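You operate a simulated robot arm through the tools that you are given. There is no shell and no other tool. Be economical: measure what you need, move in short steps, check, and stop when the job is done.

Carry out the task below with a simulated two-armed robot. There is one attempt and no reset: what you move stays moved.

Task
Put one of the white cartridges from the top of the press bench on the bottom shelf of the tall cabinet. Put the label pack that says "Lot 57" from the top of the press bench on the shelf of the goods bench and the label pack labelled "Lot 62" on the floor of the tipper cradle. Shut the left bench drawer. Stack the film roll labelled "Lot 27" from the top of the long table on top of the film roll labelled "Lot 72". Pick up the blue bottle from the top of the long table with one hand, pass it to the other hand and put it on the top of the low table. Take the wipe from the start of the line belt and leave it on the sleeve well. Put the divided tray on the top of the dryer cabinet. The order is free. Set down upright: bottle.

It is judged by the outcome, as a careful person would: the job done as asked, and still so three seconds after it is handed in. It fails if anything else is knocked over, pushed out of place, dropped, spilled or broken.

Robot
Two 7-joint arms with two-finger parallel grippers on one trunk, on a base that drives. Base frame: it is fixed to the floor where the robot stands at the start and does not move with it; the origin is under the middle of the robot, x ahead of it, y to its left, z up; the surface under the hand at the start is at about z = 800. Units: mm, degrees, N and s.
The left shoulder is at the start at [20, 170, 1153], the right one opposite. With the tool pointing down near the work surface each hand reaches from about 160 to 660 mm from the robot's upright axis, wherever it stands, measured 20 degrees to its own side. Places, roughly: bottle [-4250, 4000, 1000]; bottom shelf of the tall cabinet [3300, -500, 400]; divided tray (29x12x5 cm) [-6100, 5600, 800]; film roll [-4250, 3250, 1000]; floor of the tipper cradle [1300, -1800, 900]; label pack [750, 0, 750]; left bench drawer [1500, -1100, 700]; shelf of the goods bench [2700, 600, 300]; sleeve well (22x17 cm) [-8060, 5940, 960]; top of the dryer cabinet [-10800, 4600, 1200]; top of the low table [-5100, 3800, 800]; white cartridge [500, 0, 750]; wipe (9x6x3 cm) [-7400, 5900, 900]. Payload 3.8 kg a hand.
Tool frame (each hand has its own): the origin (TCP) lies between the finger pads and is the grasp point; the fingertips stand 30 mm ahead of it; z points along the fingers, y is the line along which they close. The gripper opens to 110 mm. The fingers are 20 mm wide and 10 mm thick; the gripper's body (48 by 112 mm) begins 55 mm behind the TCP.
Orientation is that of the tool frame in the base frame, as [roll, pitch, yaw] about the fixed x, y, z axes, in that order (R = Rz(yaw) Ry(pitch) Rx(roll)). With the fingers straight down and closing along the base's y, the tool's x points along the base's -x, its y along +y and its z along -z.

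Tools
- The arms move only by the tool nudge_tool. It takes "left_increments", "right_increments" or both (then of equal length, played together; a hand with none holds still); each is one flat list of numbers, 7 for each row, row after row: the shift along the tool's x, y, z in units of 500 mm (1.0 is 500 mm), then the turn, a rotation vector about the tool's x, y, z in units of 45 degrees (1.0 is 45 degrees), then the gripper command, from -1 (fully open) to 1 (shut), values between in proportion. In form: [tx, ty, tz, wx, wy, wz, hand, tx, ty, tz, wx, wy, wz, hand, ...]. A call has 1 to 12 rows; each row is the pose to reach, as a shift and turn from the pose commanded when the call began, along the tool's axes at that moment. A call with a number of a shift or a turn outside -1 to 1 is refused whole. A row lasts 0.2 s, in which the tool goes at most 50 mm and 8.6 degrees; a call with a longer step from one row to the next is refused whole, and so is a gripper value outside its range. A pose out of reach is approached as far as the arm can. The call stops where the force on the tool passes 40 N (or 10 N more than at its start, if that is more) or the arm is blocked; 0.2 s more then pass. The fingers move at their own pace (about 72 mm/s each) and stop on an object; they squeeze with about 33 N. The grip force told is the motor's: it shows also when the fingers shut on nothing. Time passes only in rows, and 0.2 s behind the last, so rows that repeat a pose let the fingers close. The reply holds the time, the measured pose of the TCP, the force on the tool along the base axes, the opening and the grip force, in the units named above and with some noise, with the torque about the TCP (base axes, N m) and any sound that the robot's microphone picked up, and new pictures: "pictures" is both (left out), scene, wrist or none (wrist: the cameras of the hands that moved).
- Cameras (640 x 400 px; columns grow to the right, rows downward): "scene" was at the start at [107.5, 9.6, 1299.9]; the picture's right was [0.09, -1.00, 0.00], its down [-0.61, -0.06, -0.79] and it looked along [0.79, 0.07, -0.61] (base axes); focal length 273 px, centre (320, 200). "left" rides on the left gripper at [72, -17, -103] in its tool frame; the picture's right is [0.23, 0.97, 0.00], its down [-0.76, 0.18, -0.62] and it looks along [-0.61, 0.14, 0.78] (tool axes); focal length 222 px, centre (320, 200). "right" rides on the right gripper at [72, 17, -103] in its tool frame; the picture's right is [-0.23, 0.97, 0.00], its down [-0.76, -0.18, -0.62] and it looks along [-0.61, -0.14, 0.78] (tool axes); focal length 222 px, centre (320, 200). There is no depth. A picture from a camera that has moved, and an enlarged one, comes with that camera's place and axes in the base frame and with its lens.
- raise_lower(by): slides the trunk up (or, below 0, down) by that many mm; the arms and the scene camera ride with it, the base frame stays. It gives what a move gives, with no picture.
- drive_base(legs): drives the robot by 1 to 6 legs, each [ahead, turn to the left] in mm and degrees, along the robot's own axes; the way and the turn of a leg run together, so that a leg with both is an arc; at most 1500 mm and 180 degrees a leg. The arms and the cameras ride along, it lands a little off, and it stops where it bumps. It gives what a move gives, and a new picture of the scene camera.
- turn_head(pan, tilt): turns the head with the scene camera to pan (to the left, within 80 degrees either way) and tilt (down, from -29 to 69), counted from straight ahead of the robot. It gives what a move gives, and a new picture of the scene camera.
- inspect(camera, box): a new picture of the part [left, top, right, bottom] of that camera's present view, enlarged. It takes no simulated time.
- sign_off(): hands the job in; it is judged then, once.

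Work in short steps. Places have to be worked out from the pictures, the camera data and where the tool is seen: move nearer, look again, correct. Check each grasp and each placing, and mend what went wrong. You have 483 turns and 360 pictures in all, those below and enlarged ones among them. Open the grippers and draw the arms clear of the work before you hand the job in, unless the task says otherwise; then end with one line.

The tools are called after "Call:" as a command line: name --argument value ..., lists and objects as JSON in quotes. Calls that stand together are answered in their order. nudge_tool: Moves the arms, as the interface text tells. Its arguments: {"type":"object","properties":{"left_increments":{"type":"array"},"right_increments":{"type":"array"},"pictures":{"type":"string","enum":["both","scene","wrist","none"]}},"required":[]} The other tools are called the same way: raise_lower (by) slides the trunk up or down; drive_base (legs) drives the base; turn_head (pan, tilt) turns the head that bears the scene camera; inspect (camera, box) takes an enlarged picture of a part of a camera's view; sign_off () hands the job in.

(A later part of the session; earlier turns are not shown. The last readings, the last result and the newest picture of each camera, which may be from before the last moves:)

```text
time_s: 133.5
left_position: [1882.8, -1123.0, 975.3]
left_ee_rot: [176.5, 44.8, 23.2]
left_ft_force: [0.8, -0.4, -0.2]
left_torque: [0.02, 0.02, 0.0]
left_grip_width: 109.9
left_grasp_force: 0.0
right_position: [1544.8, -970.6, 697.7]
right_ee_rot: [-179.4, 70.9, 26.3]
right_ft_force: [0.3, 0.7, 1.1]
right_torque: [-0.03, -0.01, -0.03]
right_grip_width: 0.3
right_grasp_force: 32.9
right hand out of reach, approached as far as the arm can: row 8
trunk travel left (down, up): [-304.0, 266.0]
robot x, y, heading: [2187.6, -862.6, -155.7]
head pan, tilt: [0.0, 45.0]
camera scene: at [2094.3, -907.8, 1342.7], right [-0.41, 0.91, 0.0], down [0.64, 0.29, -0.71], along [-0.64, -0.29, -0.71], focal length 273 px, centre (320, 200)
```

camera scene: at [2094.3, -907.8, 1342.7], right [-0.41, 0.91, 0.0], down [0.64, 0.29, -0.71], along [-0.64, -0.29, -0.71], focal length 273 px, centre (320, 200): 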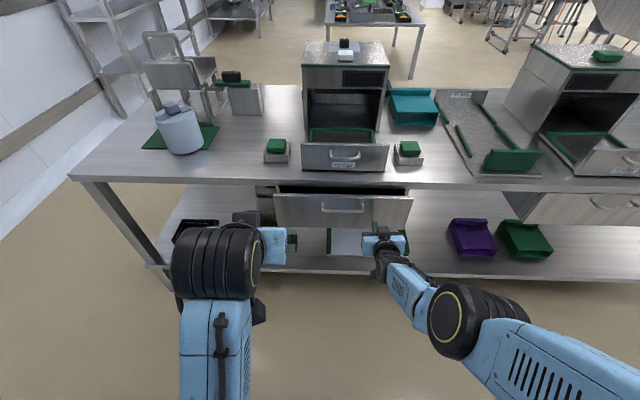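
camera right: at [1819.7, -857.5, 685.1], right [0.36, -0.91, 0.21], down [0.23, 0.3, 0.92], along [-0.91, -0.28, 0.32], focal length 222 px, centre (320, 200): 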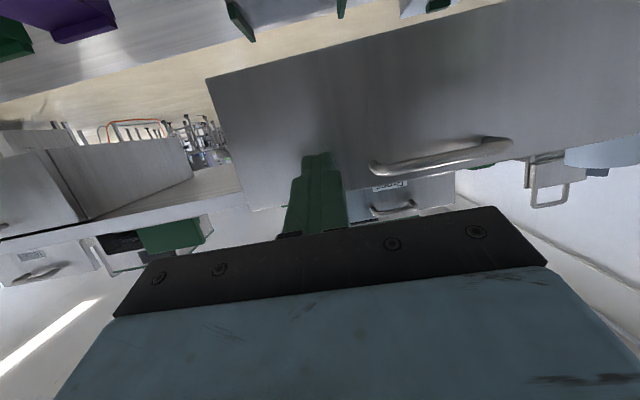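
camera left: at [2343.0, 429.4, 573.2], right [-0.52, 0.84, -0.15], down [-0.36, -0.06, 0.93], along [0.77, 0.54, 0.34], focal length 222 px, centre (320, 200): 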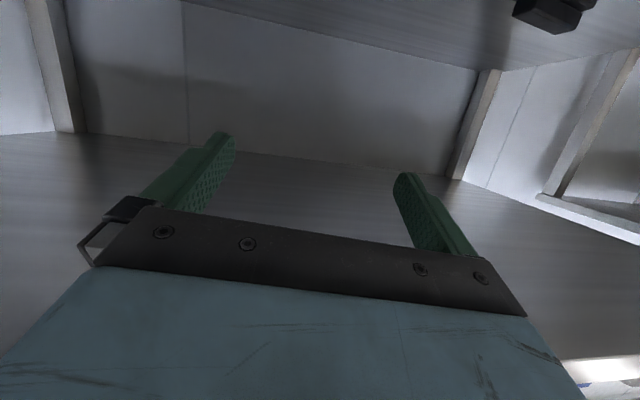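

The drawer has slid most of the way in. Arm reach is exhausted, so I drive ahead to press it fully home.

Call:
drive_base --legs '[[50, 0]]'

Call:
inspect --camera "scene" --box '[230, 160, 470, 310]'

```text
time_s: 134.4
left_position: [1836.1, -1144.0, 974.4]
left_ee_rot: [176.4, 44.7, 23.2]
left_ft_force: [0.8, 0.6, 0.0]
left_torque: [0.01, -0.04, -0.02]
left_grip_width: 110.2
left_grasp_force: 0.0
right_position: [1499.1, -991.9, 694.9]
right_ee_rot: [-179.4, 70.7, 26.1]
right_ft_force: [0.5, -0.1, 0.0]
right_torque: [-0.03, -0.01, -0.01]
right_grip_width: 0.1
right_grasp_force: 33.0
trunk travel left (down, up): [-304.0, 266.0]
robot x, y, heading: [2139.8, -885.7, -155.5]
head pan, tilt: [0.0, 45.0]
camera scene: at [2047.1, -929.1, 1342.5], right [-0.41, 0.91, 0.0], down [0.64, 0.29, -0.71], along [-0.64, -0.29, -0.71], focal length 273 px, centre (320, 200)
```

scene: 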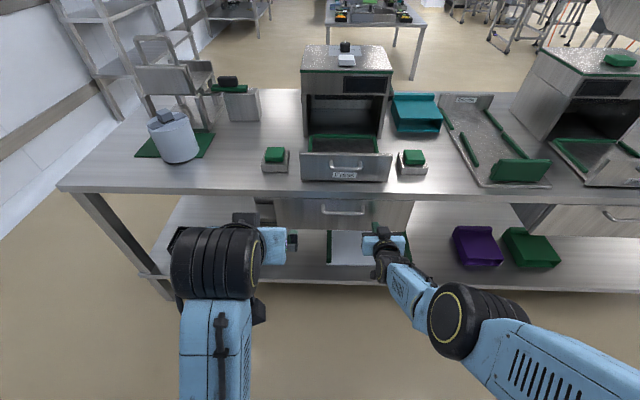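

```text
2.67 times, centred on (350, 235) of scene
camera zoom: at [2047.1, -929.1, 1342.5], right [-0.41, 0.91, 0.0], down [0.64, 0.29, -0.71], along [-0.64, -0.29, -0.71], focal length 728 px, centre (240, 107)
```

zoom: 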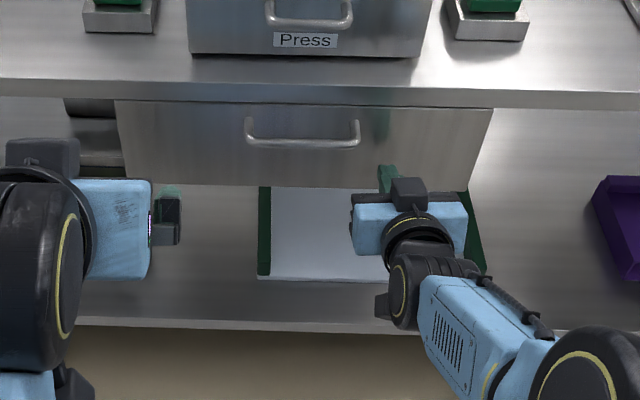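

Nearly closed; I drive forward another 40 mm, watching the contact force.

Call:
drive_base --legs '[[40, 0]]'

Call:
inspect --camera "right" --box '[0, 0, 640, 400]'

```text
time_s: 135.3
left_position: [1815.4, -1152.0, 975.1]
left_ee_rot: [176.4, 44.9, 23.0]
left_ft_force: [-0.3, 0.4, 0.2]
left_torque: [0.02, -0.03, 0.0]
left_grip_width: 110.0
left_grasp_force: 0.1
right_position: [1482.5, -998.4, 693.8]
right_ee_rot: [-179.3, 71.3, 26.2]
right_ft_force: [15.3, 7.3, 9.3]
right_torque: [-0.06, 0.24, -0.06]
right_grip_width: 0.1
right_grasp_force: 33.1
trunk travel left (down, up): [-304.0, 266.0]
robot x, y, heading: [2119.8, -896.6, -155.5]
head pan, tilt: [0.0, 45.0]
stopped in leg 1: the force on the tool passed its limit at 160 N (the readings are from after the stop); the commanded pose is now the measured one
camera scene: at [2027.4, -937.9, 1342.8], right [-0.41, 0.91, 0.0], down [0.64, 0.29, -0.71], along [-0.65, -0.29, -0.71], focal length 273 px, centre (320, 200)
```

scene: 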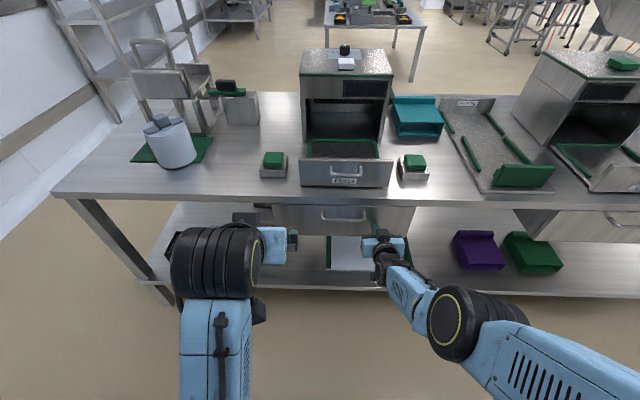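

```text
1.00 times, centred on (320, 200) of right (not enlarged: the box is as wide or as high as the picture)
camera zoom: at [1597.6, -963.5, 658.4], right [0.36, -0.91, 0.21], down [0.24, 0.31, 0.92], along [-0.9, -0.28, 0.32], focal length 222 px, centre (320, 200)
```

zoom: 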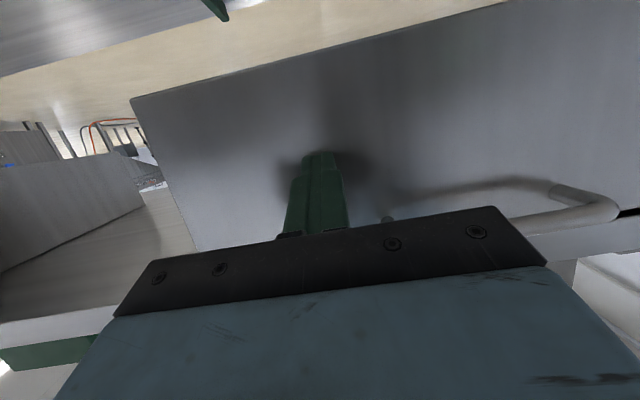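

The drawer hit its hard stop (force spike), so it's shut. I back off and verify.

Call:
drive_base --legs '[[-250, 0]]'

Call:
inspect --camera "scene" --box '[40, 30, 460, 290]'

```text
time_s: 137.1
left_position: [2040.9, -1050.6, 975.2]
left_ee_rot: [176.4, 44.9, 23.2]
left_ft_force: [0.3, 1.0, -0.5]
left_torque: [0.01, 0.0, 0.01]
left_grip_width: 109.9
left_grasp_force: 0.0
right_position: [1706.9, -897.0, 693.8]
right_ee_rot: [-179.5, 71.0, 26.2]
right_ft_force: [1.0, 0.3, 0.1]
right_torque: [0.0, -0.02, 0.01]
right_grip_width: 0.0
right_grasp_force: 33.8
trunk travel left (down, up): [-304.0, 266.0]
robot x, y, heading: [2343.5, -796.6, -155.5]
head pan, tilt: [0.0, 45.0]
camera scene: at [2251.8, -836.2, 1342.8], right [-0.41, 0.91, 0.0], down [0.64, 0.29, -0.71], along [-0.64, -0.29, -0.71], focal length 273 px, centre (320, 200)
```

scene: 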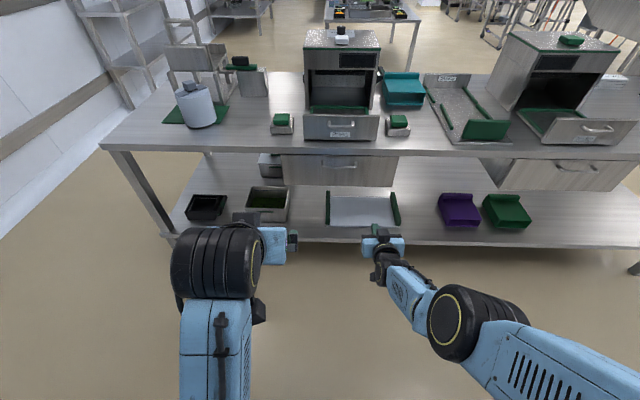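

```text
1.52 times, centred on (250, 160) of scene
camera zoom: at [2251.8, -836.2, 1342.8], right [-0.41, 0.91, 0.0], down [0.64, 0.29, -0.71], along [-0.64, -0.29, -0.71], focal length 416 px, centre (427, 261)
```

zoom: 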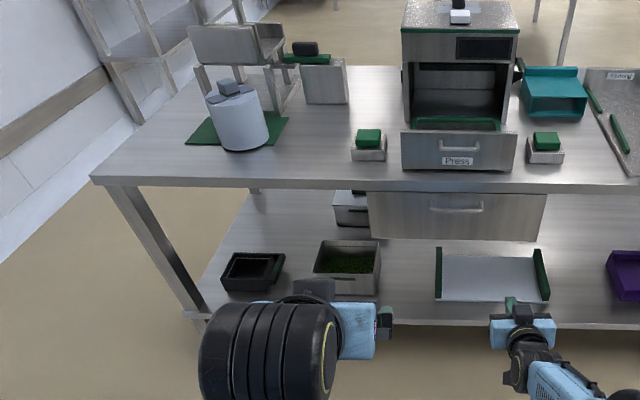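

The drawer is shut flush like its neighbour. Now I retract the right arm and bring its tool toward pointing down, then go for Lot 62 from this side of the bench.

Call:
nudge_tool --right_increments '[-0.035, 0, -0.086, 0, 0.1, 0, 0, -0.07, 0, -0.172, 0, 0.2, 0, -1, -0.105, 0, -0.259, 0, 0.3, 0, -1, -0.14, 0, -0.345, 0, 0.4, 0, -1, -0.174, 0, -0.431, 0, 0.5, 0, -1, -0.208, 0, -0.517, 0, 0.6, 0, -1, -0.243, 0, -0.604, 0, 0.7, 0, -1, -0.278, 0, -0.69, 0, 0.8, 0, -1, -0.312, 0, -0.776, 0, 0.9, 0, -1, -0.347, 0, -0.863, 0, 1, 0, -1]' --pictures "none"

Call:
nudge_tool --right_increments '[0, 0, 0, 0, 0.15, 0, -1, 0, 0, 0, 0, 0.3, 0, -1, 0, 0, 0, 0, 0.45, 0, -1, 0, 0, 0, 0, 0.58, 0, -1]' --pictures "none"

Call:
drive_base --legs '[[0, -90], [1250, 0], [0, 90]]'

```text
time_s: 139.3
left_position: [2040.9, -1050.5, 974.7]
left_ee_rot: [176.4, 44.9, 23.1]
left_ft_force: [0.2, 0.1, 0.5]
left_torque: [0.01, -0.04, -0.01]
left_grip_width: 109.8
left_grasp_force: 0.0
right_position: [1980.2, -780.6, 949.2]
right_ee_rot: [-179.0, 26.4, 26.0]
right_ft_force: [0.5, 0.2, 0.3]
right_torque: [0.0, 0.06, 0.02]
right_grip_width: 110.0
right_grasp_force: 0.1
right hand out of reach, approached as far as the arm can: row 9, 10
trunk travel left (down, up): [-304.0, 266.0]
robot x, y, heading: [2345.0, -798.7, -155.9]
head pan, tilt: [0.0, 45.0]
```

```text
time_s: 140.3
left_position: [2039.0, -1051.6, 975.5]
left_ee_rot: [176.4, 44.8, 23.1]
left_ft_force: [-0.1, 0.2, 0.4]
left_torque: [-0.01, -0.01, -0.02]
left_grip_width: 110.2
left_grasp_force: 0.0
right_position: [1974.9, -779.8, 821.5]
right_ee_rot: [-178.0, 0.0, 25.9]
right_ft_force: [-0.6, 0.0, 0.5]
right_torque: [0.01, 0.0, -0.01]
right_grip_width: 110.1
right_grasp_force: 0.0
right hand out of reach, approached as far as the arm can: row 1, 2, 3, 4
trunk travel left (down, up): [-304.0, 266.0]
robot x, y, heading: [2343.0, -794.4, -155.4]
head pan, tilt: [0.0, 45.0]
```

```text
time_s: 154.2
left_position: [1540.7, 95.4, 974.8]
left_ee_rot: [176.5, 44.9, 21.7]
left_ft_force: [-0.3, 0.0, 0.1]
left_torque: [-0.04, -0.02, 0.0]
left_grip_width: 109.9
left_grasp_force: 0.1
right_position: [1481.4, 366.6, 825.4]
right_ee_rot: [-178.0, 0.6, 24.3]
right_ft_force: [0.1, -0.4, -0.4]
right_torque: [0.02, 0.0, 0.01]
right_grip_width: 110.0
right_grasp_force: 0.1
trunk travel left (down, up): [-304.0, 266.0]
robot x, y, heading: [1852.5, 341.4, -157.1]
head pan, tilt: [0.0, 45.0]
camera scene: at [1758.3, 304.3, 1342.7], right [-0.39, 0.92, 0.0], down [0.65, 0.28, -0.71], along [-0.65, -0.28, -0.71], focal length 273 px, centre (320, 200)
```

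scene: 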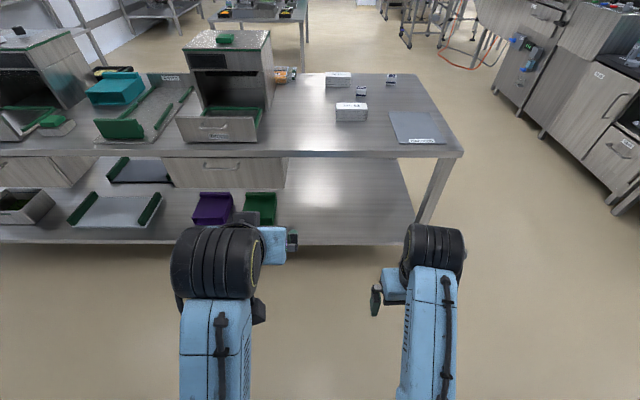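

Lot 62 lies ~1110 mm ahead, 118 mm to my right, with its long side across. I raise and extend the right hand and begin yawing it so it closes across the narrow width.

Call:
nudge_tool --right_increments '[-0.03, 0, -0.06, 0, 0, 0, -1, -0.07, 0, -0.12, 0, 0, 0, -1, -0.13, 0, -0.18, 0, 0, 0.15, -1, -0.2, 0, -0.24, 0, 0, 0.3, -1, -0.28, 0, -0.27, 0, 0, 0.45, -1, -0.35, 0, -0.27, 0, 0, 0.6, -1, -0.42, 0, -0.27, 0, 0, 0.75, -1, -0.42, 0, -0.27, 0, 0, 0.9, -1, -0.42, 0, -0.27, 0, 0, 1, -1]' --pictures "none"

Call:
nudge_tool --right_increments '[0, 0, 0, 0, 0, 0.18, -1, 0, 0, 0, 0, 0, 0.36, -1, 0, 0, 0, 0, 0, 0.54, -1, 0, 0, 0, 0, 0, 0.72, -1, 0, 0, 0, 0, 0, 0.9, -1, 0, 0, 0, 0, 0, 1, -1]' --pictures "none"

```text
time_s: 156.2
left_position: [1540.4, 95.3, 974.9]
left_ee_rot: [176.4, 44.8, 21.7]
left_ft_force: [0.1, 0.3, 0.0]
left_torque: [0.02, 0.0, -0.02]
left_grip_width: 110.0
left_grasp_force: 0.0
right_position: [1281.9, 280.9, 958.8]
right_ee_rot: [-179.0, 2.1, -21.3]
right_ft_force: [-0.5, 0.7, 0.4]
right_torque: [0.02, -0.01, -0.01]
right_grip_width: 110.1
right_grasp_force: 0.0
right hand out of reach, approached as far as the arm can: row 1, 2, 3, 4, 5, 6, 7, 8, 9
trunk travel left (down, up): [-304.0, 266.0]
robot x, y, heading: [1848.0, 343.2, -157.1]
head pan, tilt: [0.0, 45.0]
```

```text
time_s: 157.6
left_position: [1539.8, 94.0, 975.1]
left_ee_rot: [176.5, 44.9, 21.8]
left_ft_force: [0.0, -1.2, -0.2]
left_torque: [0.01, -0.03, 0.0]
left_grip_width: 110.0
left_grasp_force: 0.0
right_position: [1283.2, 280.1, 957.7]
right_ee_rot: [179.3, 2.2, -66.3]
right_ft_force: [0.0, 0.7, 0.5]
right_torque: [0.0, 0.02, 0.03]
right_grip_width: 109.9
right_grasp_force: 0.1
trunk travel left (down, up): [-304.0, 266.0]
robot x, y, heading: [1853.0, 340.7, -157.1]
head pan, tilt: [0.0, 45.0]
```

Right hand is oriented properly. I drive forward 560 mm so Lot 62 comes within reach.

Call:
drive_base --legs '[[560, 0]]'

Call:
inspect --camera "right" --box '[0, 0, 640, 400]'

```text
time_s: 160.8
left_position: [1023.6, -121.8, 975.6]
left_ee_rot: [176.4, 44.9, 21.5]
left_ft_force: [-0.5, 0.1, 0.7]
left_torque: [0.01, 0.01, 0.02]
left_grip_width: 109.9
left_grasp_force: 0.0
right_position: [766.2, 65.6, 956.0]
right_ee_rot: [179.4, 2.3, -66.4]
right_ft_force: [-0.1, 0.0, -0.4]
right_torque: [0.0, -0.01, 0.02]
right_grip_width: 110.0
right_grasp_force: 0.1
trunk travel left (down, up): [-304.0, 266.0]
robot x, y, heading: [1334.3, 126.3, -157.3]
head pan, tilt: [0.0, 45.0]
camera scene: at [1241.5, 87.2, 1342.6], right [-0.39, 0.92, 0.0], down [0.65, 0.27, -0.71], along [-0.65, -0.27, -0.71], focal length 273 px, centre (320, 200)
```

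scene: 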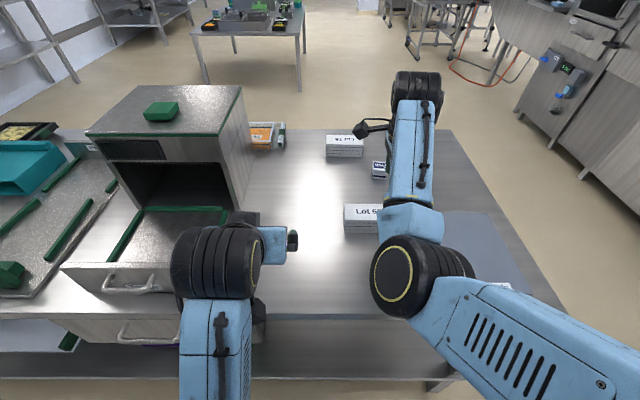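

```text
1.00 times, centred on (320, 200) of right (not enlarged: the box is as wide or as high as the picture)
camera zoom: at [781.1, -12.9, 1057.7], right [-0.98, -0.18, 0.02], down [-0.13, 0.75, 0.65], along [-0.13, 0.64, -0.76], focal length 222 px, centre (320, 200)
```

zoom: 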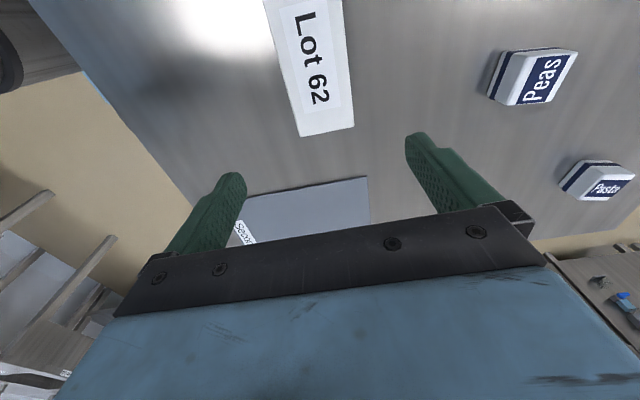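

Lot 62's centre is at about (779,23). I shift 45 mm along the pack and descend around it with open fingers.

Call:
nudge_tool --right_increments '[0.04, 0.005, 0.03, 0, 0, 0, -1, 0.088, 0.011, 0.06, 0, 0, 0, -1, 0.088, 0.011, 0.12, 0, 0, 0, -1, 0.088, 0.011, 0.18, 0, 0, 0, -1, 0.085, 0.011, 0.236, 0, 0, 0, -1]' --pictures "wrist"

```text
time_s: 162.1
left_position: [1024.0, -121.1, 974.1]
left_ee_rot: [176.5, 44.8, 21.5]
left_ft_force: [0.0, -0.1, 0.1]
left_torque: [0.02, 0.01, -0.02]
left_grip_width: 110.0
left_grasp_force: 0.0
right_position: [771.0, 31.3, 840.5]
right_ee_rot: [178.9, 2.7, -66.8]
right_ft_force: [-1.0, 1.2, 0.8]
right_torque: [-0.02, 0.01, -0.05]
right_grip_width: 109.8
right_grasp_force: 0.1
trunk travel left (down, up): [-304.0, 266.0]
robot x, y, heading: [1339.1, 127.2, -157.3]
head pan, tilt: [0.0, 45.0]
camera right: at [786.3, -47.2, 941.0], right [-0.98, -0.18, 0.03], down [-0.12, 0.75, 0.65], along [-0.14, 0.64, -0.76], focal length 222 px, centre (320, 200)
```

right: 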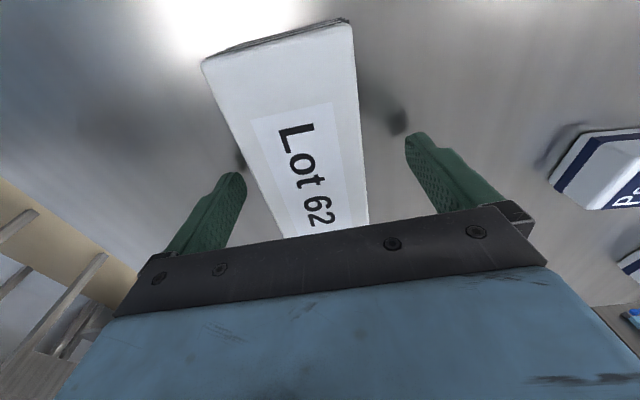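

The pack is between the fingers; I close and lift.

Call:
nudge_tool --right_increments '[0, 0, 0, 0, 0, 0, 1, 0, 0, 0, 0, 0, 0, 1, 0, 0, 0, 0, 0, 0, 1, 0, 0, 0, 0, 0, 0, 1, 0, 0, -0.06, 0, 0, 0, 1, 0, 0, -0.14, 0, 0, 0, 1, 0, 0, -0.22, 0, 0, 0, 1]'

```text
time_s: 163.7
left_position: [1023.7, -121.9, 974.9]
left_ee_rot: [176.5, 44.8, 21.5]
left_ft_force: [0.4, -0.2, -0.1]
left_torque: [-0.01, 0.0, 0.0]
left_grip_width: 110.1
left_grasp_force: 0.0
right_position: [775.6, 32.5, 948.7]
right_ee_rot: [179.3, 2.9, -67.0]
right_ft_force: [-0.4, -0.4, -2.1]
right_torque: [0.0, -0.05, -0.01]
right_grip_width: 54.6
right_grasp_force: 32.1
trunk travel left (down, up): [-304.0, 266.0]
robot x, y, heading: [1332.3, 124.6, -157.2]
head pan, tilt: [0.0, 45.0]
camera scene: at [1242.1, 87.2, 1342.7], right [-0.39, 0.92, 0.0], down [0.65, 0.27, -0.71], along [-0.65, -0.27, -0.71], focal length 273 px, centre (320, 200)
camera right: at [789.3, -47.4, 1047.6], right [-0.98, -0.17, 0.02], down [-0.12, 0.74, 0.66], along [-0.13, 0.65, -0.75], focal length 222 px, centre (320, 200)
```

scene: 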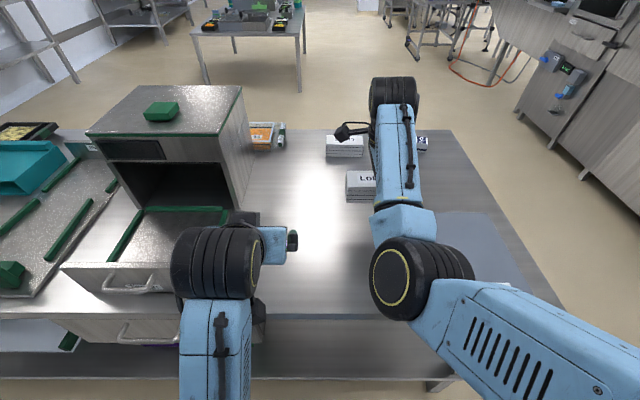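
right: 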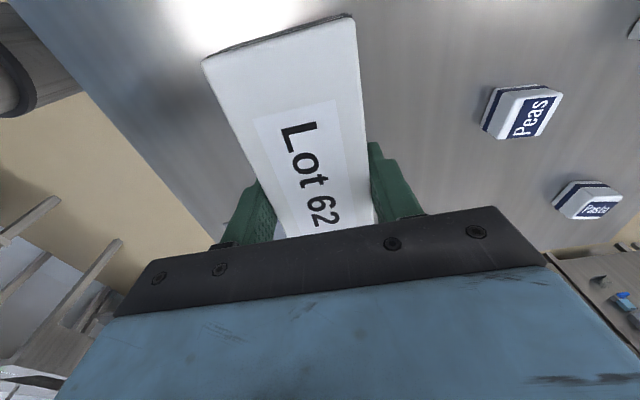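

Lot 62 is in hand. I back away, draw the right hand in, then drive round the pack end of the bench to the other side where the tipper cradle is reachable.

Call:
drive_base --legs '[[-380, 0]]'

Call:
nudge_tool --right_increments '[0, -0.08, -0.02, 0, 0, 0, 1, 0, -0.16, -0.04, 0, 0, 0, 1, 0, -0.24, -0.06, 0, 0, 0, 1, 0, -0.32, -0.08, 0, 0, 0, 1]' --pictures "none"

Call:
drive_base --legs '[[0, -89], [1080, 0], [0, 90], [1400, 0]]'

```text
time_s: 166.1
left_position: [1372.2, 24.9, 974.9]
left_ee_rot: [176.5, 44.9, 21.6]
left_ft_force: [0.5, 0.7, -0.5]
left_torque: [-0.02, -0.05, 0.03]
left_grip_width: 109.9
left_grasp_force: 0.1
right_position: [1122.2, 178.2, 948.0]
right_ee_rot: [179.4, 2.7, -67.0]
right_ft_force: [-0.6, -0.5, -2.6]
right_torque: [0.03, 0.0, -0.01]
right_grip_width: 55.2
right_grasp_force: 33.4
trunk travel left (down, up): [-304.0, 266.0]
robot x, y, heading: [1686.3, 271.2, -157.2]
head pan, tilt: [0.0, 45.0]
camera scene: at [1590.9, 233.5, 1342.7], right [-0.39, 0.92, 0.0], down [0.65, 0.27, -0.71], along [-0.65, -0.27, -0.71], focal length 273 px, centre (320, 200)
```

scene: 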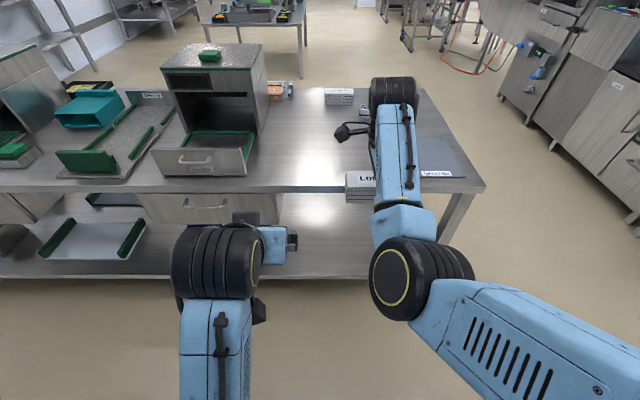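

```text
time_s: 167.2
left_position: [1372.2, 24.5, 975.9]
left_ee_rot: [176.6, 44.8, 21.4]
left_ft_force: [-0.4, -0.6, 0.6]
left_torque: [-0.02, 0.0, 0.04]
left_grip_width: 109.8
left_grasp_force: 0.0
right_position: [1160.7, 244.7, 890.3]
right_ee_rot: [178.9, 6.3, -69.7]
right_ft_force: [-0.9, 0.5, -0.8]
right_torque: [-0.01, -0.01, 0.01]
right_grip_width: 54.7
right_grasp_force: 33.4
right hand out of reach, approached as far as the arm can: row 1, 2, 3, 4
trunk travel left (down, up): [-304.0, 266.0]
robot x, y, heading: [1683.5, 268.7, -157.4]
head pan, tilt: [0.0, 45.0]
stopped in row 4 (right hand): the arm was blocked; the commanded pose is now the measured one
```

```text
time_s: 187.1
left_position: [-341.5, 469.1, 974.2]
left_ee_rot: [176.5, 44.8, 22.0]
left_ft_force: [0.4, 0.5, -0.4]
left_torque: [-0.03, -0.03, 0.01]
left_grip_width: 110.3
left_grasp_force: 0.1
right_position: [-554.5, 688.2, 890.0]
right_ee_rot: [178.9, 6.2, -69.3]
right_ft_force: [0.9, 0.4, -2.0]
right_torque: [0.06, 0.01, 0.02]
right_grip_width: 54.5
right_grasp_force: 33.0
trunk travel left (down, up): [-304.0, 266.0]
robot x, y, heading: [-32.2, 718.4, -156.8]
head pan, tilt: [0.0, 45.0]
camera scene: at [-125.5, 680.8, 1342.7], right [-0.39, 0.92, 0.0], down [0.65, 0.28, -0.71], along [-0.65, -0.28, -0.71], focal length 273 px, centre (320, 200)
```

scene: 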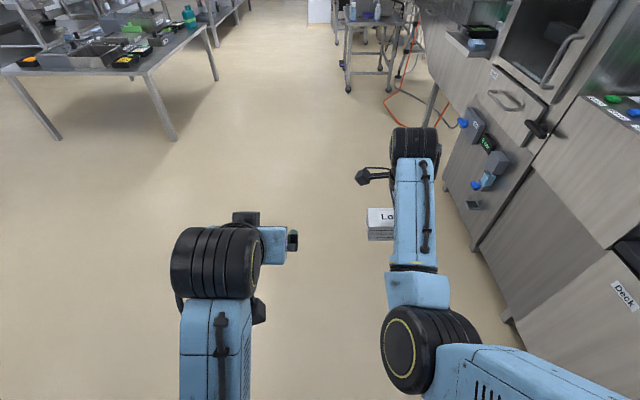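

The way is clear. I continue: forward, turn left along the bench's working side, to the cradle end, then face the bench.

Call:
drive_base --legs '[[700, 0], [0, 90], [1500, 0], [1250, 0], [0, 91]]'

Call:
turn_head --pan 0 --tilt 30

```text
time_s: 211.5
left_position: [723.2, -1817.2, 974.9]
left_ee_rot: [176.5, 44.8, -156.1]
left_ft_force: [-0.2, 0.5, 0.4]
left_torque: [0.01, 0.01, -0.01]
left_grip_width: 109.9
left_grasp_force: 0.1
right_position: [943.1, -2026.5, 889.9]
right_ee_rot: [178.8, 6.1, 112.6]
right_ft_force: [-0.6, -0.8, -2.2]
right_torque: [-0.02, 0.0, 0.0]
right_grip_width: 54.7
right_grasp_force: 33.0
trunk travel left (down, up): [-304.0, 266.0]
robot x, y, heading: [420.3, -2073.8, 24.9]
head pan, tilt: [0.0, 45.0]
camera scene: at [514.2, -2030.6, 1342.7], right [0.42, -0.91, 0.0], down [-0.64, -0.3, -0.71], along [0.64, 0.3, -0.71], focal length 273 px, centre (320, 200)
```

scene: 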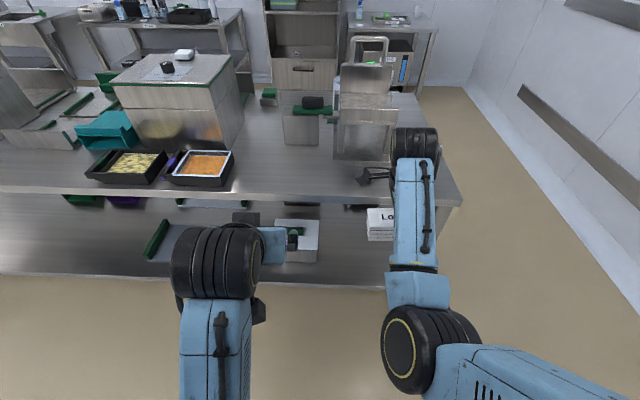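

```text
time_s: 212.2
left_position: [722.7, -1816.4, 976.1]
left_ee_rot: [176.5, 44.8, -156.1]
left_ft_force: [0.0, 0.3, 1.0]
left_torque: [0.02, 0.0, 0.02]
left_grip_width: 110.3
left_grasp_force: 0.0
right_position: [944.9, -2027.6, 889.9]
right_ee_rot: [178.7, 6.3, 112.6]
right_ft_force: [-0.1, -0.6, -1.7]
right_torque: [-0.05, -0.01, -0.02]
right_grip_width: 54.4
right_grasp_force: 33.4
trunk travel left (down, up): [-304.0, 266.0]
robot x, y, heading: [422.6, -2075.7, 25.3]
head pan, tilt: [0.0, 30.0]
camera scene: at [522.5, -2026.8, 1365.2], right [0.42, -0.91, 0.0], down [-0.45, -0.21, -0.87], along [0.78, 0.37, -0.5], focal length 273 px, centre (320, 200)
```

scene: 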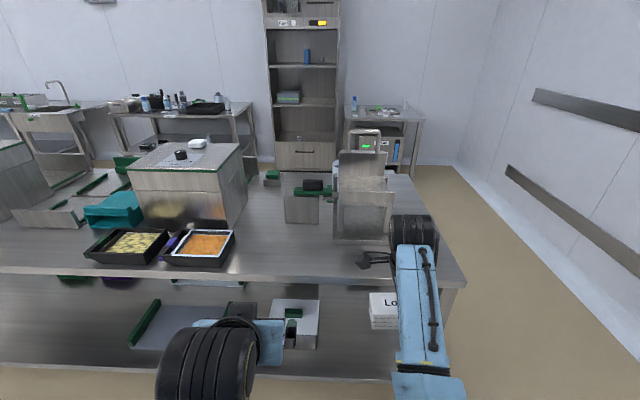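

Call:
inspect --camera "scene" --box '[270, 115, 430, 255]'

```text
2.86 times, centred on (350, 185) of scene
camera zoom: at [522.5, -2026.8, 1365.2], right [0.42, -0.91, 0.0], down [-0.45, -0.21, -0.87], along [0.78, 0.37, -0.5], focal length 780 px, centre (234, 243)
```

zoom: 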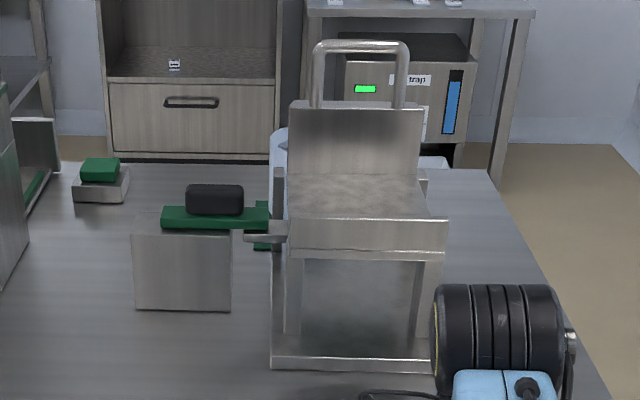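

The cradle is a small seat-like tray (floor about z≈940, front lip low, back wall with bail handle) at roughly (1340,-1800). I raise the trunk so the pack clears it and drive 380 mm closer.

Call:
raise_lower --by 180

Call:
drive_base --legs '[[380, 0]]'

Call:
inspect --camera "right" --box '[0, 0, 640, 400]'

```text
time_s: 214.2
left_position: [723.0, -1815.9, 1154.1]
left_ee_rot: [176.5, 44.9, -156.1]
left_ft_force: [-0.2, -0.6, -0.2]
left_torque: [-0.03, 0.01, -0.02]
left_grip_width: 110.1
left_grasp_force: 0.1
right_position: [944.9, -2026.7, 1069.8]
right_ee_rot: [178.8, 6.3, 112.6]
right_ft_force: [0.0, 0.5, -2.1]
right_torque: [-0.01, -0.06, -0.02]
right_grip_width: 54.8
right_grasp_force: 32.8
trunk travel left (down, up): [-484.0, 86.0]
robot x, y, heading: [418.1, -2073.1, 25.0]
head pan, tilt: [0.0, 30.0]
```

```text
time_s: 216.7
left_position: [1069.3, -1655.5, 1155.1]
left_ee_rot: [176.5, 44.9, -156.3]
left_ft_force: [0.3, 0.1, 0.3]
left_torque: [0.04, 0.01, 0.0]
left_grip_width: 110.1
left_grasp_force: 0.0
right_position: [1290.3, -1865.3, 1069.3]
right_ee_rot: [178.8, 6.3, 112.5]
right_ft_force: [0.1, 0.3, -2.7]
right_torque: [-0.03, 0.0, 0.02]
right_grip_width: 54.7
right_grasp_force: 33.0
trunk travel left (down, up): [-484.0, 86.0]
robot x, y, heading: [763.1, -1915.4, 24.9]
head pan, tilt: [0.0, 30.0]
camera scene: at [868.4, -1865.0, 1545.3], right [0.42, -0.91, 0.0], down [-0.45, -0.21, -0.87], along [0.78, 0.37, -0.5], focal length 273 px, centre (320, 200)
```

scene: 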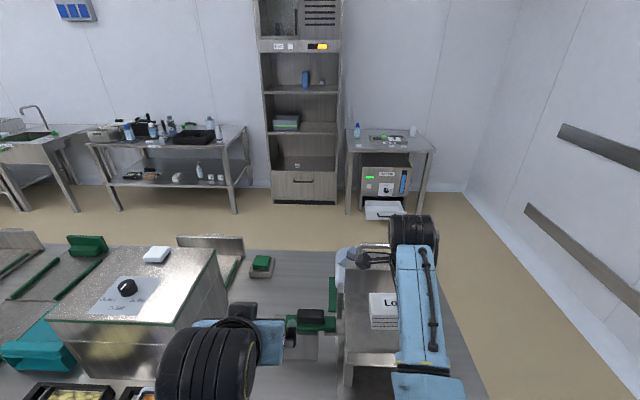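

```text
1.00 times, centred on (320, 200) of right (not enlarged: the box is as wide or as high as the picture)
camera zoom: at [1269.6, -1784.6, 1165.1], right [0.98, 0.17, 0.04], down [0.09, -0.71, 0.7], along [0.15, -0.68, -0.71], focal length 222 px, centre (320, 200)
```

zoom: 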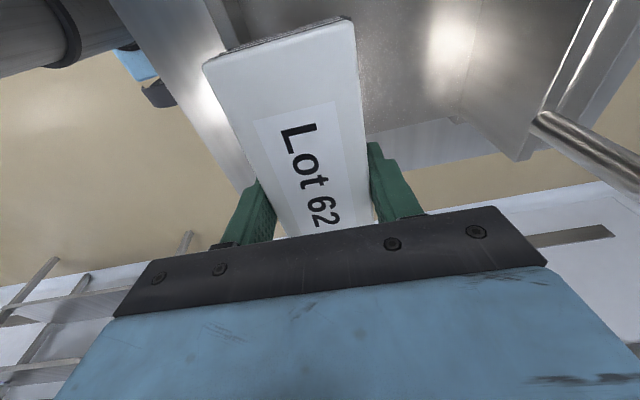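

I tilt the head down to see the cradle and the pack together.

Call:
turn_head --pan -20 --tilt 50

Call:
inspect --camera "scene" --box '[220, 80, 460, 230]'

```text
time_s: 217.5
left_position: [1068.1, -1654.4, 1154.7]
left_ee_rot: [176.5, 44.7, -156.1]
left_ft_force: [-0.2, -0.1, 0.0]
left_torque: [0.0, -0.02, 0.02]
left_grip_width: 110.0
left_grasp_force: 0.1
right_position: [1289.4, -1865.8, 1070.2]
right_ee_rot: [178.8, 6.3, 112.6]
right_ft_force: [0.0, -0.5, -1.6]
right_torque: [-0.03, 0.0, -0.01]
right_grip_width: 54.8
right_grasp_force: 33.2
trunk travel left (down, up): [-484.0, 86.0]
robot x, y, heading: [766.2, -1911.6, 25.2]
head pan, tilt: [-20.0, 50.0]
camera scene: at [862.5, -1896.7, 1515.8], right [0.09, -1.0, 0.0], down [-0.76, -0.07, -0.64], along [0.64, 0.06, -0.77], focal length 273 px, centre (320, 200)
```

scene: 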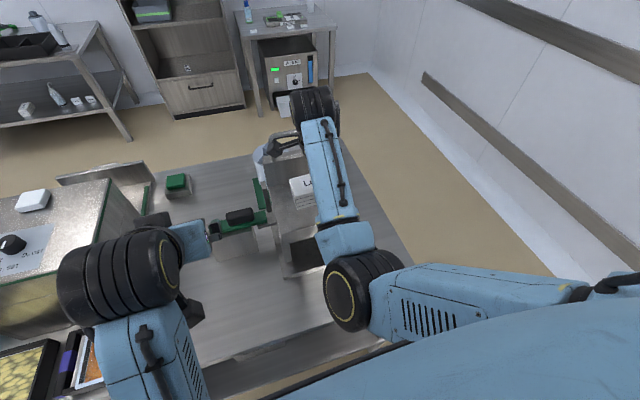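

```text
2.67 times, centred on (340, 155) of scene
camera zoom: at [862.5, -1896.7, 1515.8], right [0.09, -1.0, 0.0], down [-0.76, -0.07, -0.64], along [0.64, 0.06, -0.77], focal length 728 px, centre (267, 320)
```

zoom: 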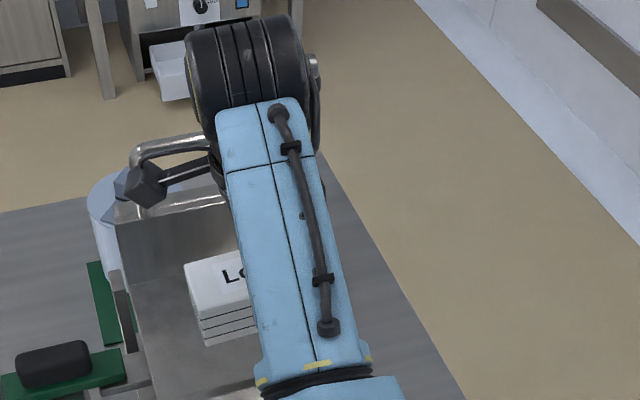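

Triangulating from both views: back wall top ≈ (1440,-1768,1021), floor z≈930, floor centre ≈ (1362,-1797), about 120 deep by 170 wide. I move the pack over the floor (88 mm ahead, 21 mm left) and level it.

Call:
nudge_tool --right_increments '[0.014, 0.06, 0, 0, 0.03, 0, 1, 0.028, 0.12, 0, 0, 0.06, 0, 1, 0.042, 0.17, 0, 0, 0.08, 0, 1]'

Call:
turn_head --pan 0 --tilt 50

```text
time_s: 218.3
left_position: [1069.5, -1654.5, 1155.0]
left_ee_rot: [176.5, 44.7, -156.2]
left_ft_force: [-1.0, -0.3, 0.1]
left_torque: [0.01, -0.01, -0.02]
left_grip_width: 110.1
left_grasp_force: 0.0
right_position: [1359.5, -1812.2, 1068.8]
right_ee_rot: [178.7, 2.5, 112.8]
right_ft_force: [0.7, -0.4, -2.4]
right_torque: [-0.05, 0.0, 0.01]
right_grip_width: 54.6
right_grasp_force: 32.6
trunk travel left (down, up): [-484.0, 86.0]
robot x, y, heading: [762.2, -1912.9, 25.3]
head pan, tilt: [-20.0, 50.0]
camera scene: at [863.4, -1896.6, 1515.7], right [0.09, -1.0, 0.0], down [-0.76, -0.07, -0.64], along [0.64, 0.06, -0.77], focal length 273 px, centre (320, 200)
camera right: at [1342.4, -1737.5, 1170.2], right [0.99, 0.17, 0.03], down [0.11, -0.75, 0.65], along [0.13, -0.64, -0.76], focal length 222 px, centre (320, 200)
```

scene: 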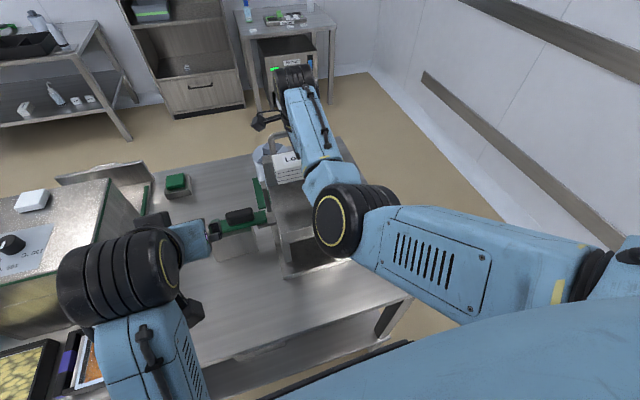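
right: 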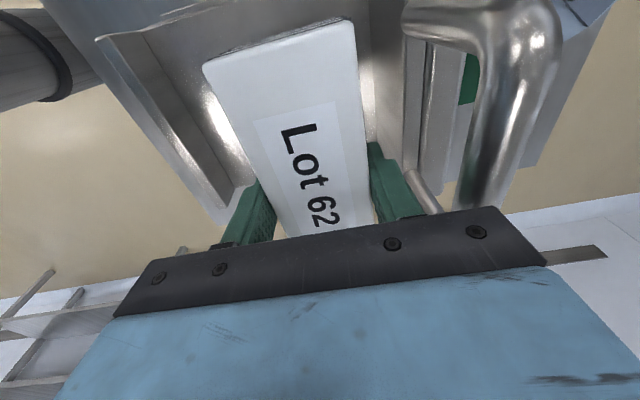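

```text
time_s: 219.1
left_position: [1068.9, -1655.6, 1154.6]
left_ee_rot: [176.5, 44.8, -156.3]
left_ft_force: [0.1, 0.2, -0.5]
left_torque: [0.02, 0.0, 0.0]
left_grip_width: 110.0
left_grasp_force: 0.0
right_position: [1360.3, -1813.4, 1069.3]
right_ee_rot: [178.7, 2.7, 112.7]
right_ft_force: [0.0, 0.3, -2.7]
right_torque: [0.0, 0.0, -0.02]
right_grip_width: 54.7
right_grasp_force: 33.2
trunk travel left (down, up): [-484.0, 86.0]
robot x, y, heading: [765.0, -1911.1, 25.2]
head pan, tilt: [0.0, 50.0]
camera scene: at [855.8, -1871.0, 1515.8], right [0.42, -0.91, 0.0], down [-0.69, -0.32, -0.64], along [0.58, 0.27, -0.77], focal length 273 px, centre (320, 200)
```

scene: 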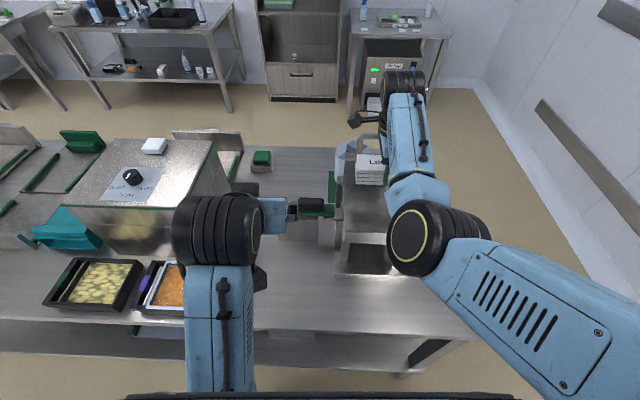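

Let me enlarge the scene view of the cradle with the pack above it.

Call:
inspect --camera "scene" --box '[290, 110, 450, 290]'

Call:
inspect --camera "right" --box '[80, 0, 560, 240]'

```text
2.22 times, centred on (370, 200) of scene
camera zoom: at [855.8, -1871.0, 1515.8], right [0.42, -0.91, 0.0], down [-0.69, -0.32, -0.64], along [0.58, 0.27, -0.77], focal length 607 px, centre (209, 200)
```

zoom: 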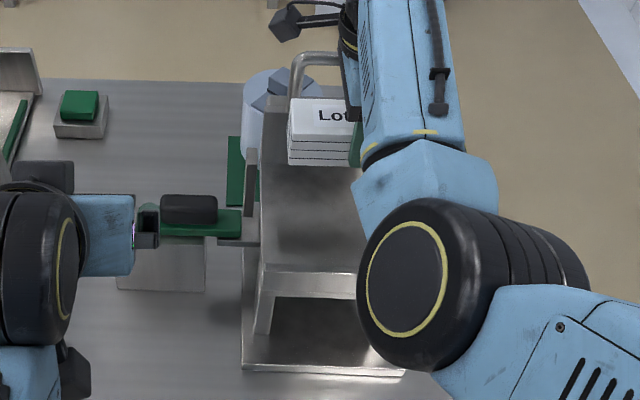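

```text
1.33 times, centred on (320, 120) of right
camera zoom: at [1341.7, -1738.2, 1170.3], right [0.99, 0.17, 0.03], down [0.11, -0.75, 0.65], along [0.13, -0.64, -0.76], focal length 296 px, centre (320, 307)
```

zoom: 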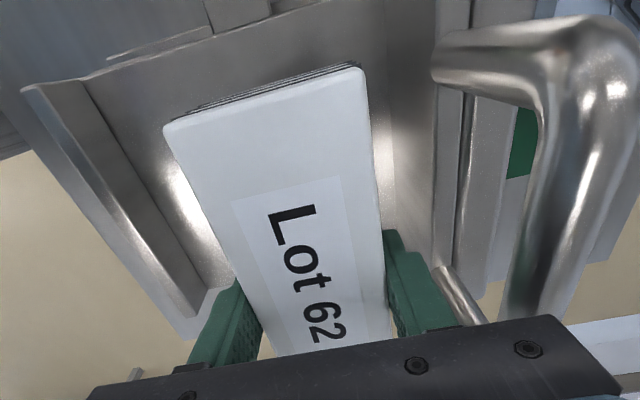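

Refined: front lip top at f≈330 (z≈983), back wall base f≈511; the pack should shift back 27 mm and left 10 mm. Then I lower it gently to contact.

Call:
nudge_tool --right_increments '[0.02, -0.054, 0, 0, 0, 0, 1, 0.02, -0.054, 0.05, 0, 0, 0, 1, 0.02, -0.054, 0.09, 0, 0, 0, 1]'

```text
time_s: 219.9
left_position: [1067.7, -1654.9, 1154.5]
left_ee_rot: [176.6, 44.9, -156.1]
left_ft_force: [-0.1, 0.2, -0.9]
left_torque: [-0.02, -0.01, 0.01]
left_grip_width: 110.3
left_grasp_force: 0.1
right_position: [1330.2, -1816.0, 1021.5]
right_ee_rot: [178.8, 2.7, 112.8]
right_ft_force: [0.4, 0.3, -2.2]
right_torque: [-0.07, -0.03, 0.02]
right_grip_width: 54.7
right_grasp_force: 33.1
trunk travel left (down, up): [-484.0, 86.0]
robot x, y, heading: [769.4, -1915.7, 25.1]
head pan, tilt: [0.0, 50.0]
camera scene: at [855.0, -1870.8, 1515.8], right [0.42, -0.91, 0.0], down [-0.69, -0.32, -0.64], along [0.58, 0.27, -0.77], focal length 273 px, centre (320, 200)
camera right: at [1313.0, -1740.1, 1123.4], right [0.99, 0.17, 0.03], down [0.11, -0.75, 0.65], along [0.13, -0.64, -0.76], focal length 222 px, centre (320, 200)
```

scene: 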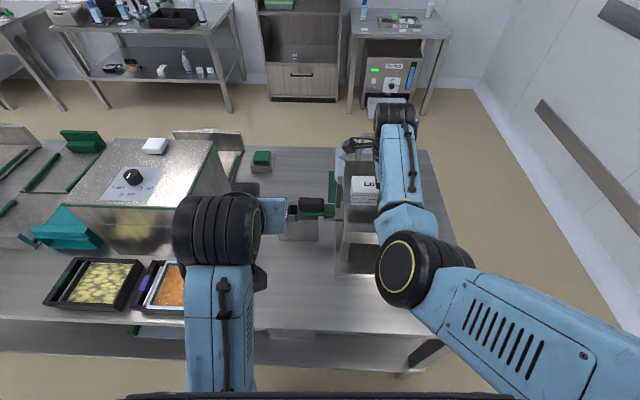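
right: 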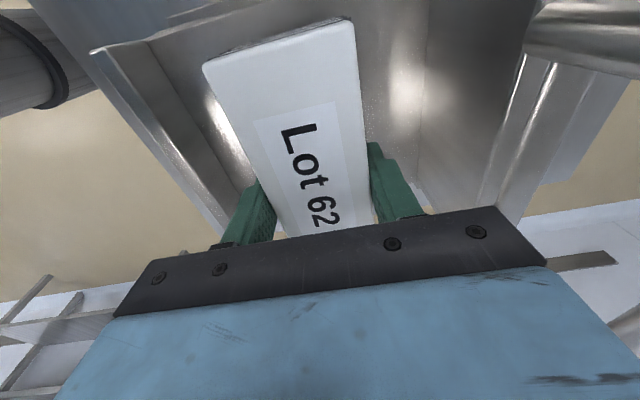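

Clear floor is visible on both sides of the pack. I lower slowly to contact.

Call:
nudge_tool --right_increments '[0, 0.008, 0.02, 0, 0, 0, 1, 0, 0.012, 0.04, 0, 0, 0, 1, 0, 0.012, 0.055, 0, 0, 0, 1, 0, 0.012, 0.065, 0, 0, 0, 1, 0, 0.012, 0.075, 0, 0, 0, 1, 0, 0.012, 0.085, 0, 0, 0, 1, 0, 0.012, 0.095, 0, 0, 0, 1, 0, 0.012, 0.105, 0, 0, 0, 1, 0, 0.012, 0.115, 0, 0, 0, 1, 0, 0.012, 0.125, 0, 0, 0, 1]'

```text
time_s: 221.9
left_position: [1066.2, -1656.0, 1155.9]
left_ee_rot: [176.6, 44.9, -156.1]
left_ft_force: [0.8, -0.6, 0.0]
left_torque: [-0.02, -0.01, 0.02]
left_grip_width: 110.1
left_grasp_force: 0.1
right_position: [1340.0, -1816.0, 973.1]
right_ee_rot: [178.6, 2.6, 112.6]
right_ft_force: [-8.2, -2.9, 13.0]
right_torque: [-0.48, 0.55, -0.1]
right_grip_width: 54.5
right_grasp_force: 32.6
trunk travel left (down, up): [-484.0, 86.0]
robot x, y, heading: [765.6, -1915.0, 25.0]
head pan, tilt: [0.0, 50.0]
stopped in row 9 (right hand): the force on the tool passed its limit at 46 N (the readings are from after the stop); the commanded pose is now the measured one
camera scene: at [853.3, -1871.5, 1515.7], right [0.42, -0.91, 0.0], down [-0.69, -0.32, -0.64], along [0.58, 0.27, -0.77], focal length 273 px, centre (320, 200)
camera right: at [1322.2, -1740.2, 1073.5], right [0.99, 0.17, 0.04], down [0.1, -0.75, 0.65], along [0.14, -0.64, -0.76], focal length 222 px, centre (320, 200)
```

scene: 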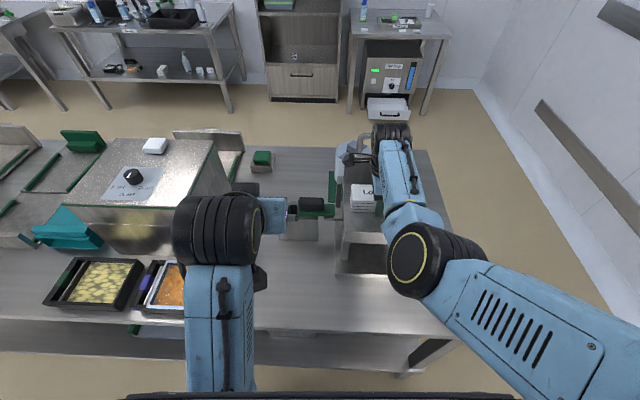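
right: 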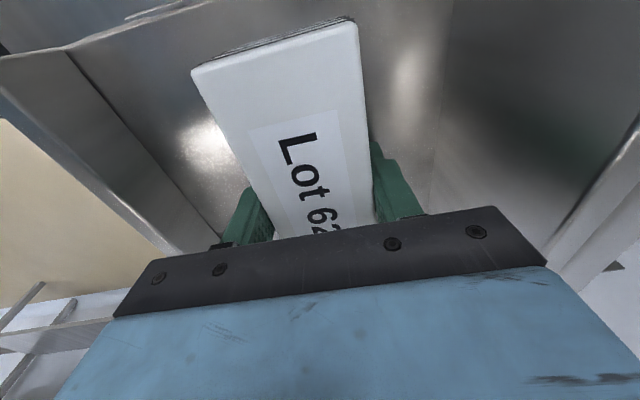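

Contact with the cradle floor at TCP z≈973. I open modestly and lift straight out.

Call:
nudge_tool --right_increments '[0, 0, 0, 0, 0, 0, -0.2, 0, 0, 0, 0, 0, 0, -0.45, 0, 0, 0, 0, 0, 0, -0.45, 0, 0, -0.04, 0, 0, 0, -0.45, 0, 0, -0.12, 0, 0, 0, -0.45, 0, 0, -0.2, 0, 0, 0, -0.45]'

```text
time_s: 223.3
left_position: [1069.4, -1654.5, 1156.3]
left_ee_rot: [176.6, 44.9, -156.1]
left_ft_force: [-0.7, 0.8, 0.4]
left_torque: [-0.02, -0.01, 0.03]
left_grip_width: 110.2
left_grasp_force: 0.0
right_position: [1337.0, -1813.0, 1071.5]
right_ee_rot: [178.6, 2.8, 112.6]
right_ft_force: [0.3, 0.1, -0.1]
right_torque: [0.02, 0.01, 0.02]
right_grip_width: 79.7
right_grasp_force: 0.0
trunk travel left (down, up): [-484.0, 86.0]
robot x, y, heading: [766.0, -1912.8, 25.1]
head pan, tilt: [0.0, 50.0]
camera scene: at [855.3, -1871.1, 1515.8], right [0.42, -0.91, 0.0], down [-0.69, -0.32, -0.64], along [0.58, 0.27, -0.77], focal length 273 px, centre (320, 200)
camera right: at [1320.4, -1738.6, 1171.3], right [0.99, 0.16, 0.03], down [0.1, -0.75, 0.66], along [0.13, -0.64, -0.75], focal length 222 px, centre (320, 200)
```

scene: 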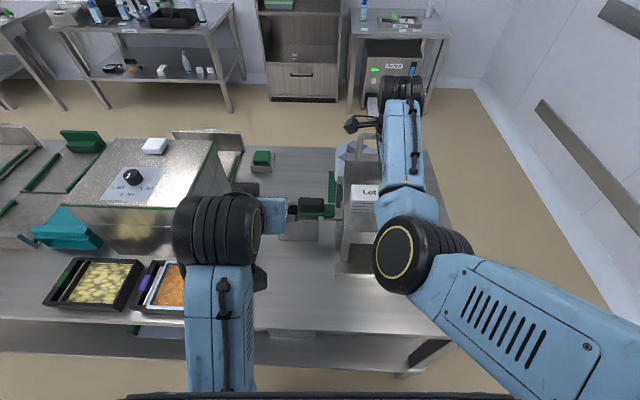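
right: 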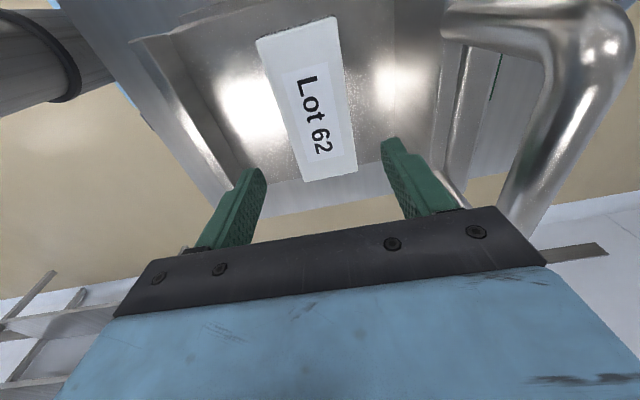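

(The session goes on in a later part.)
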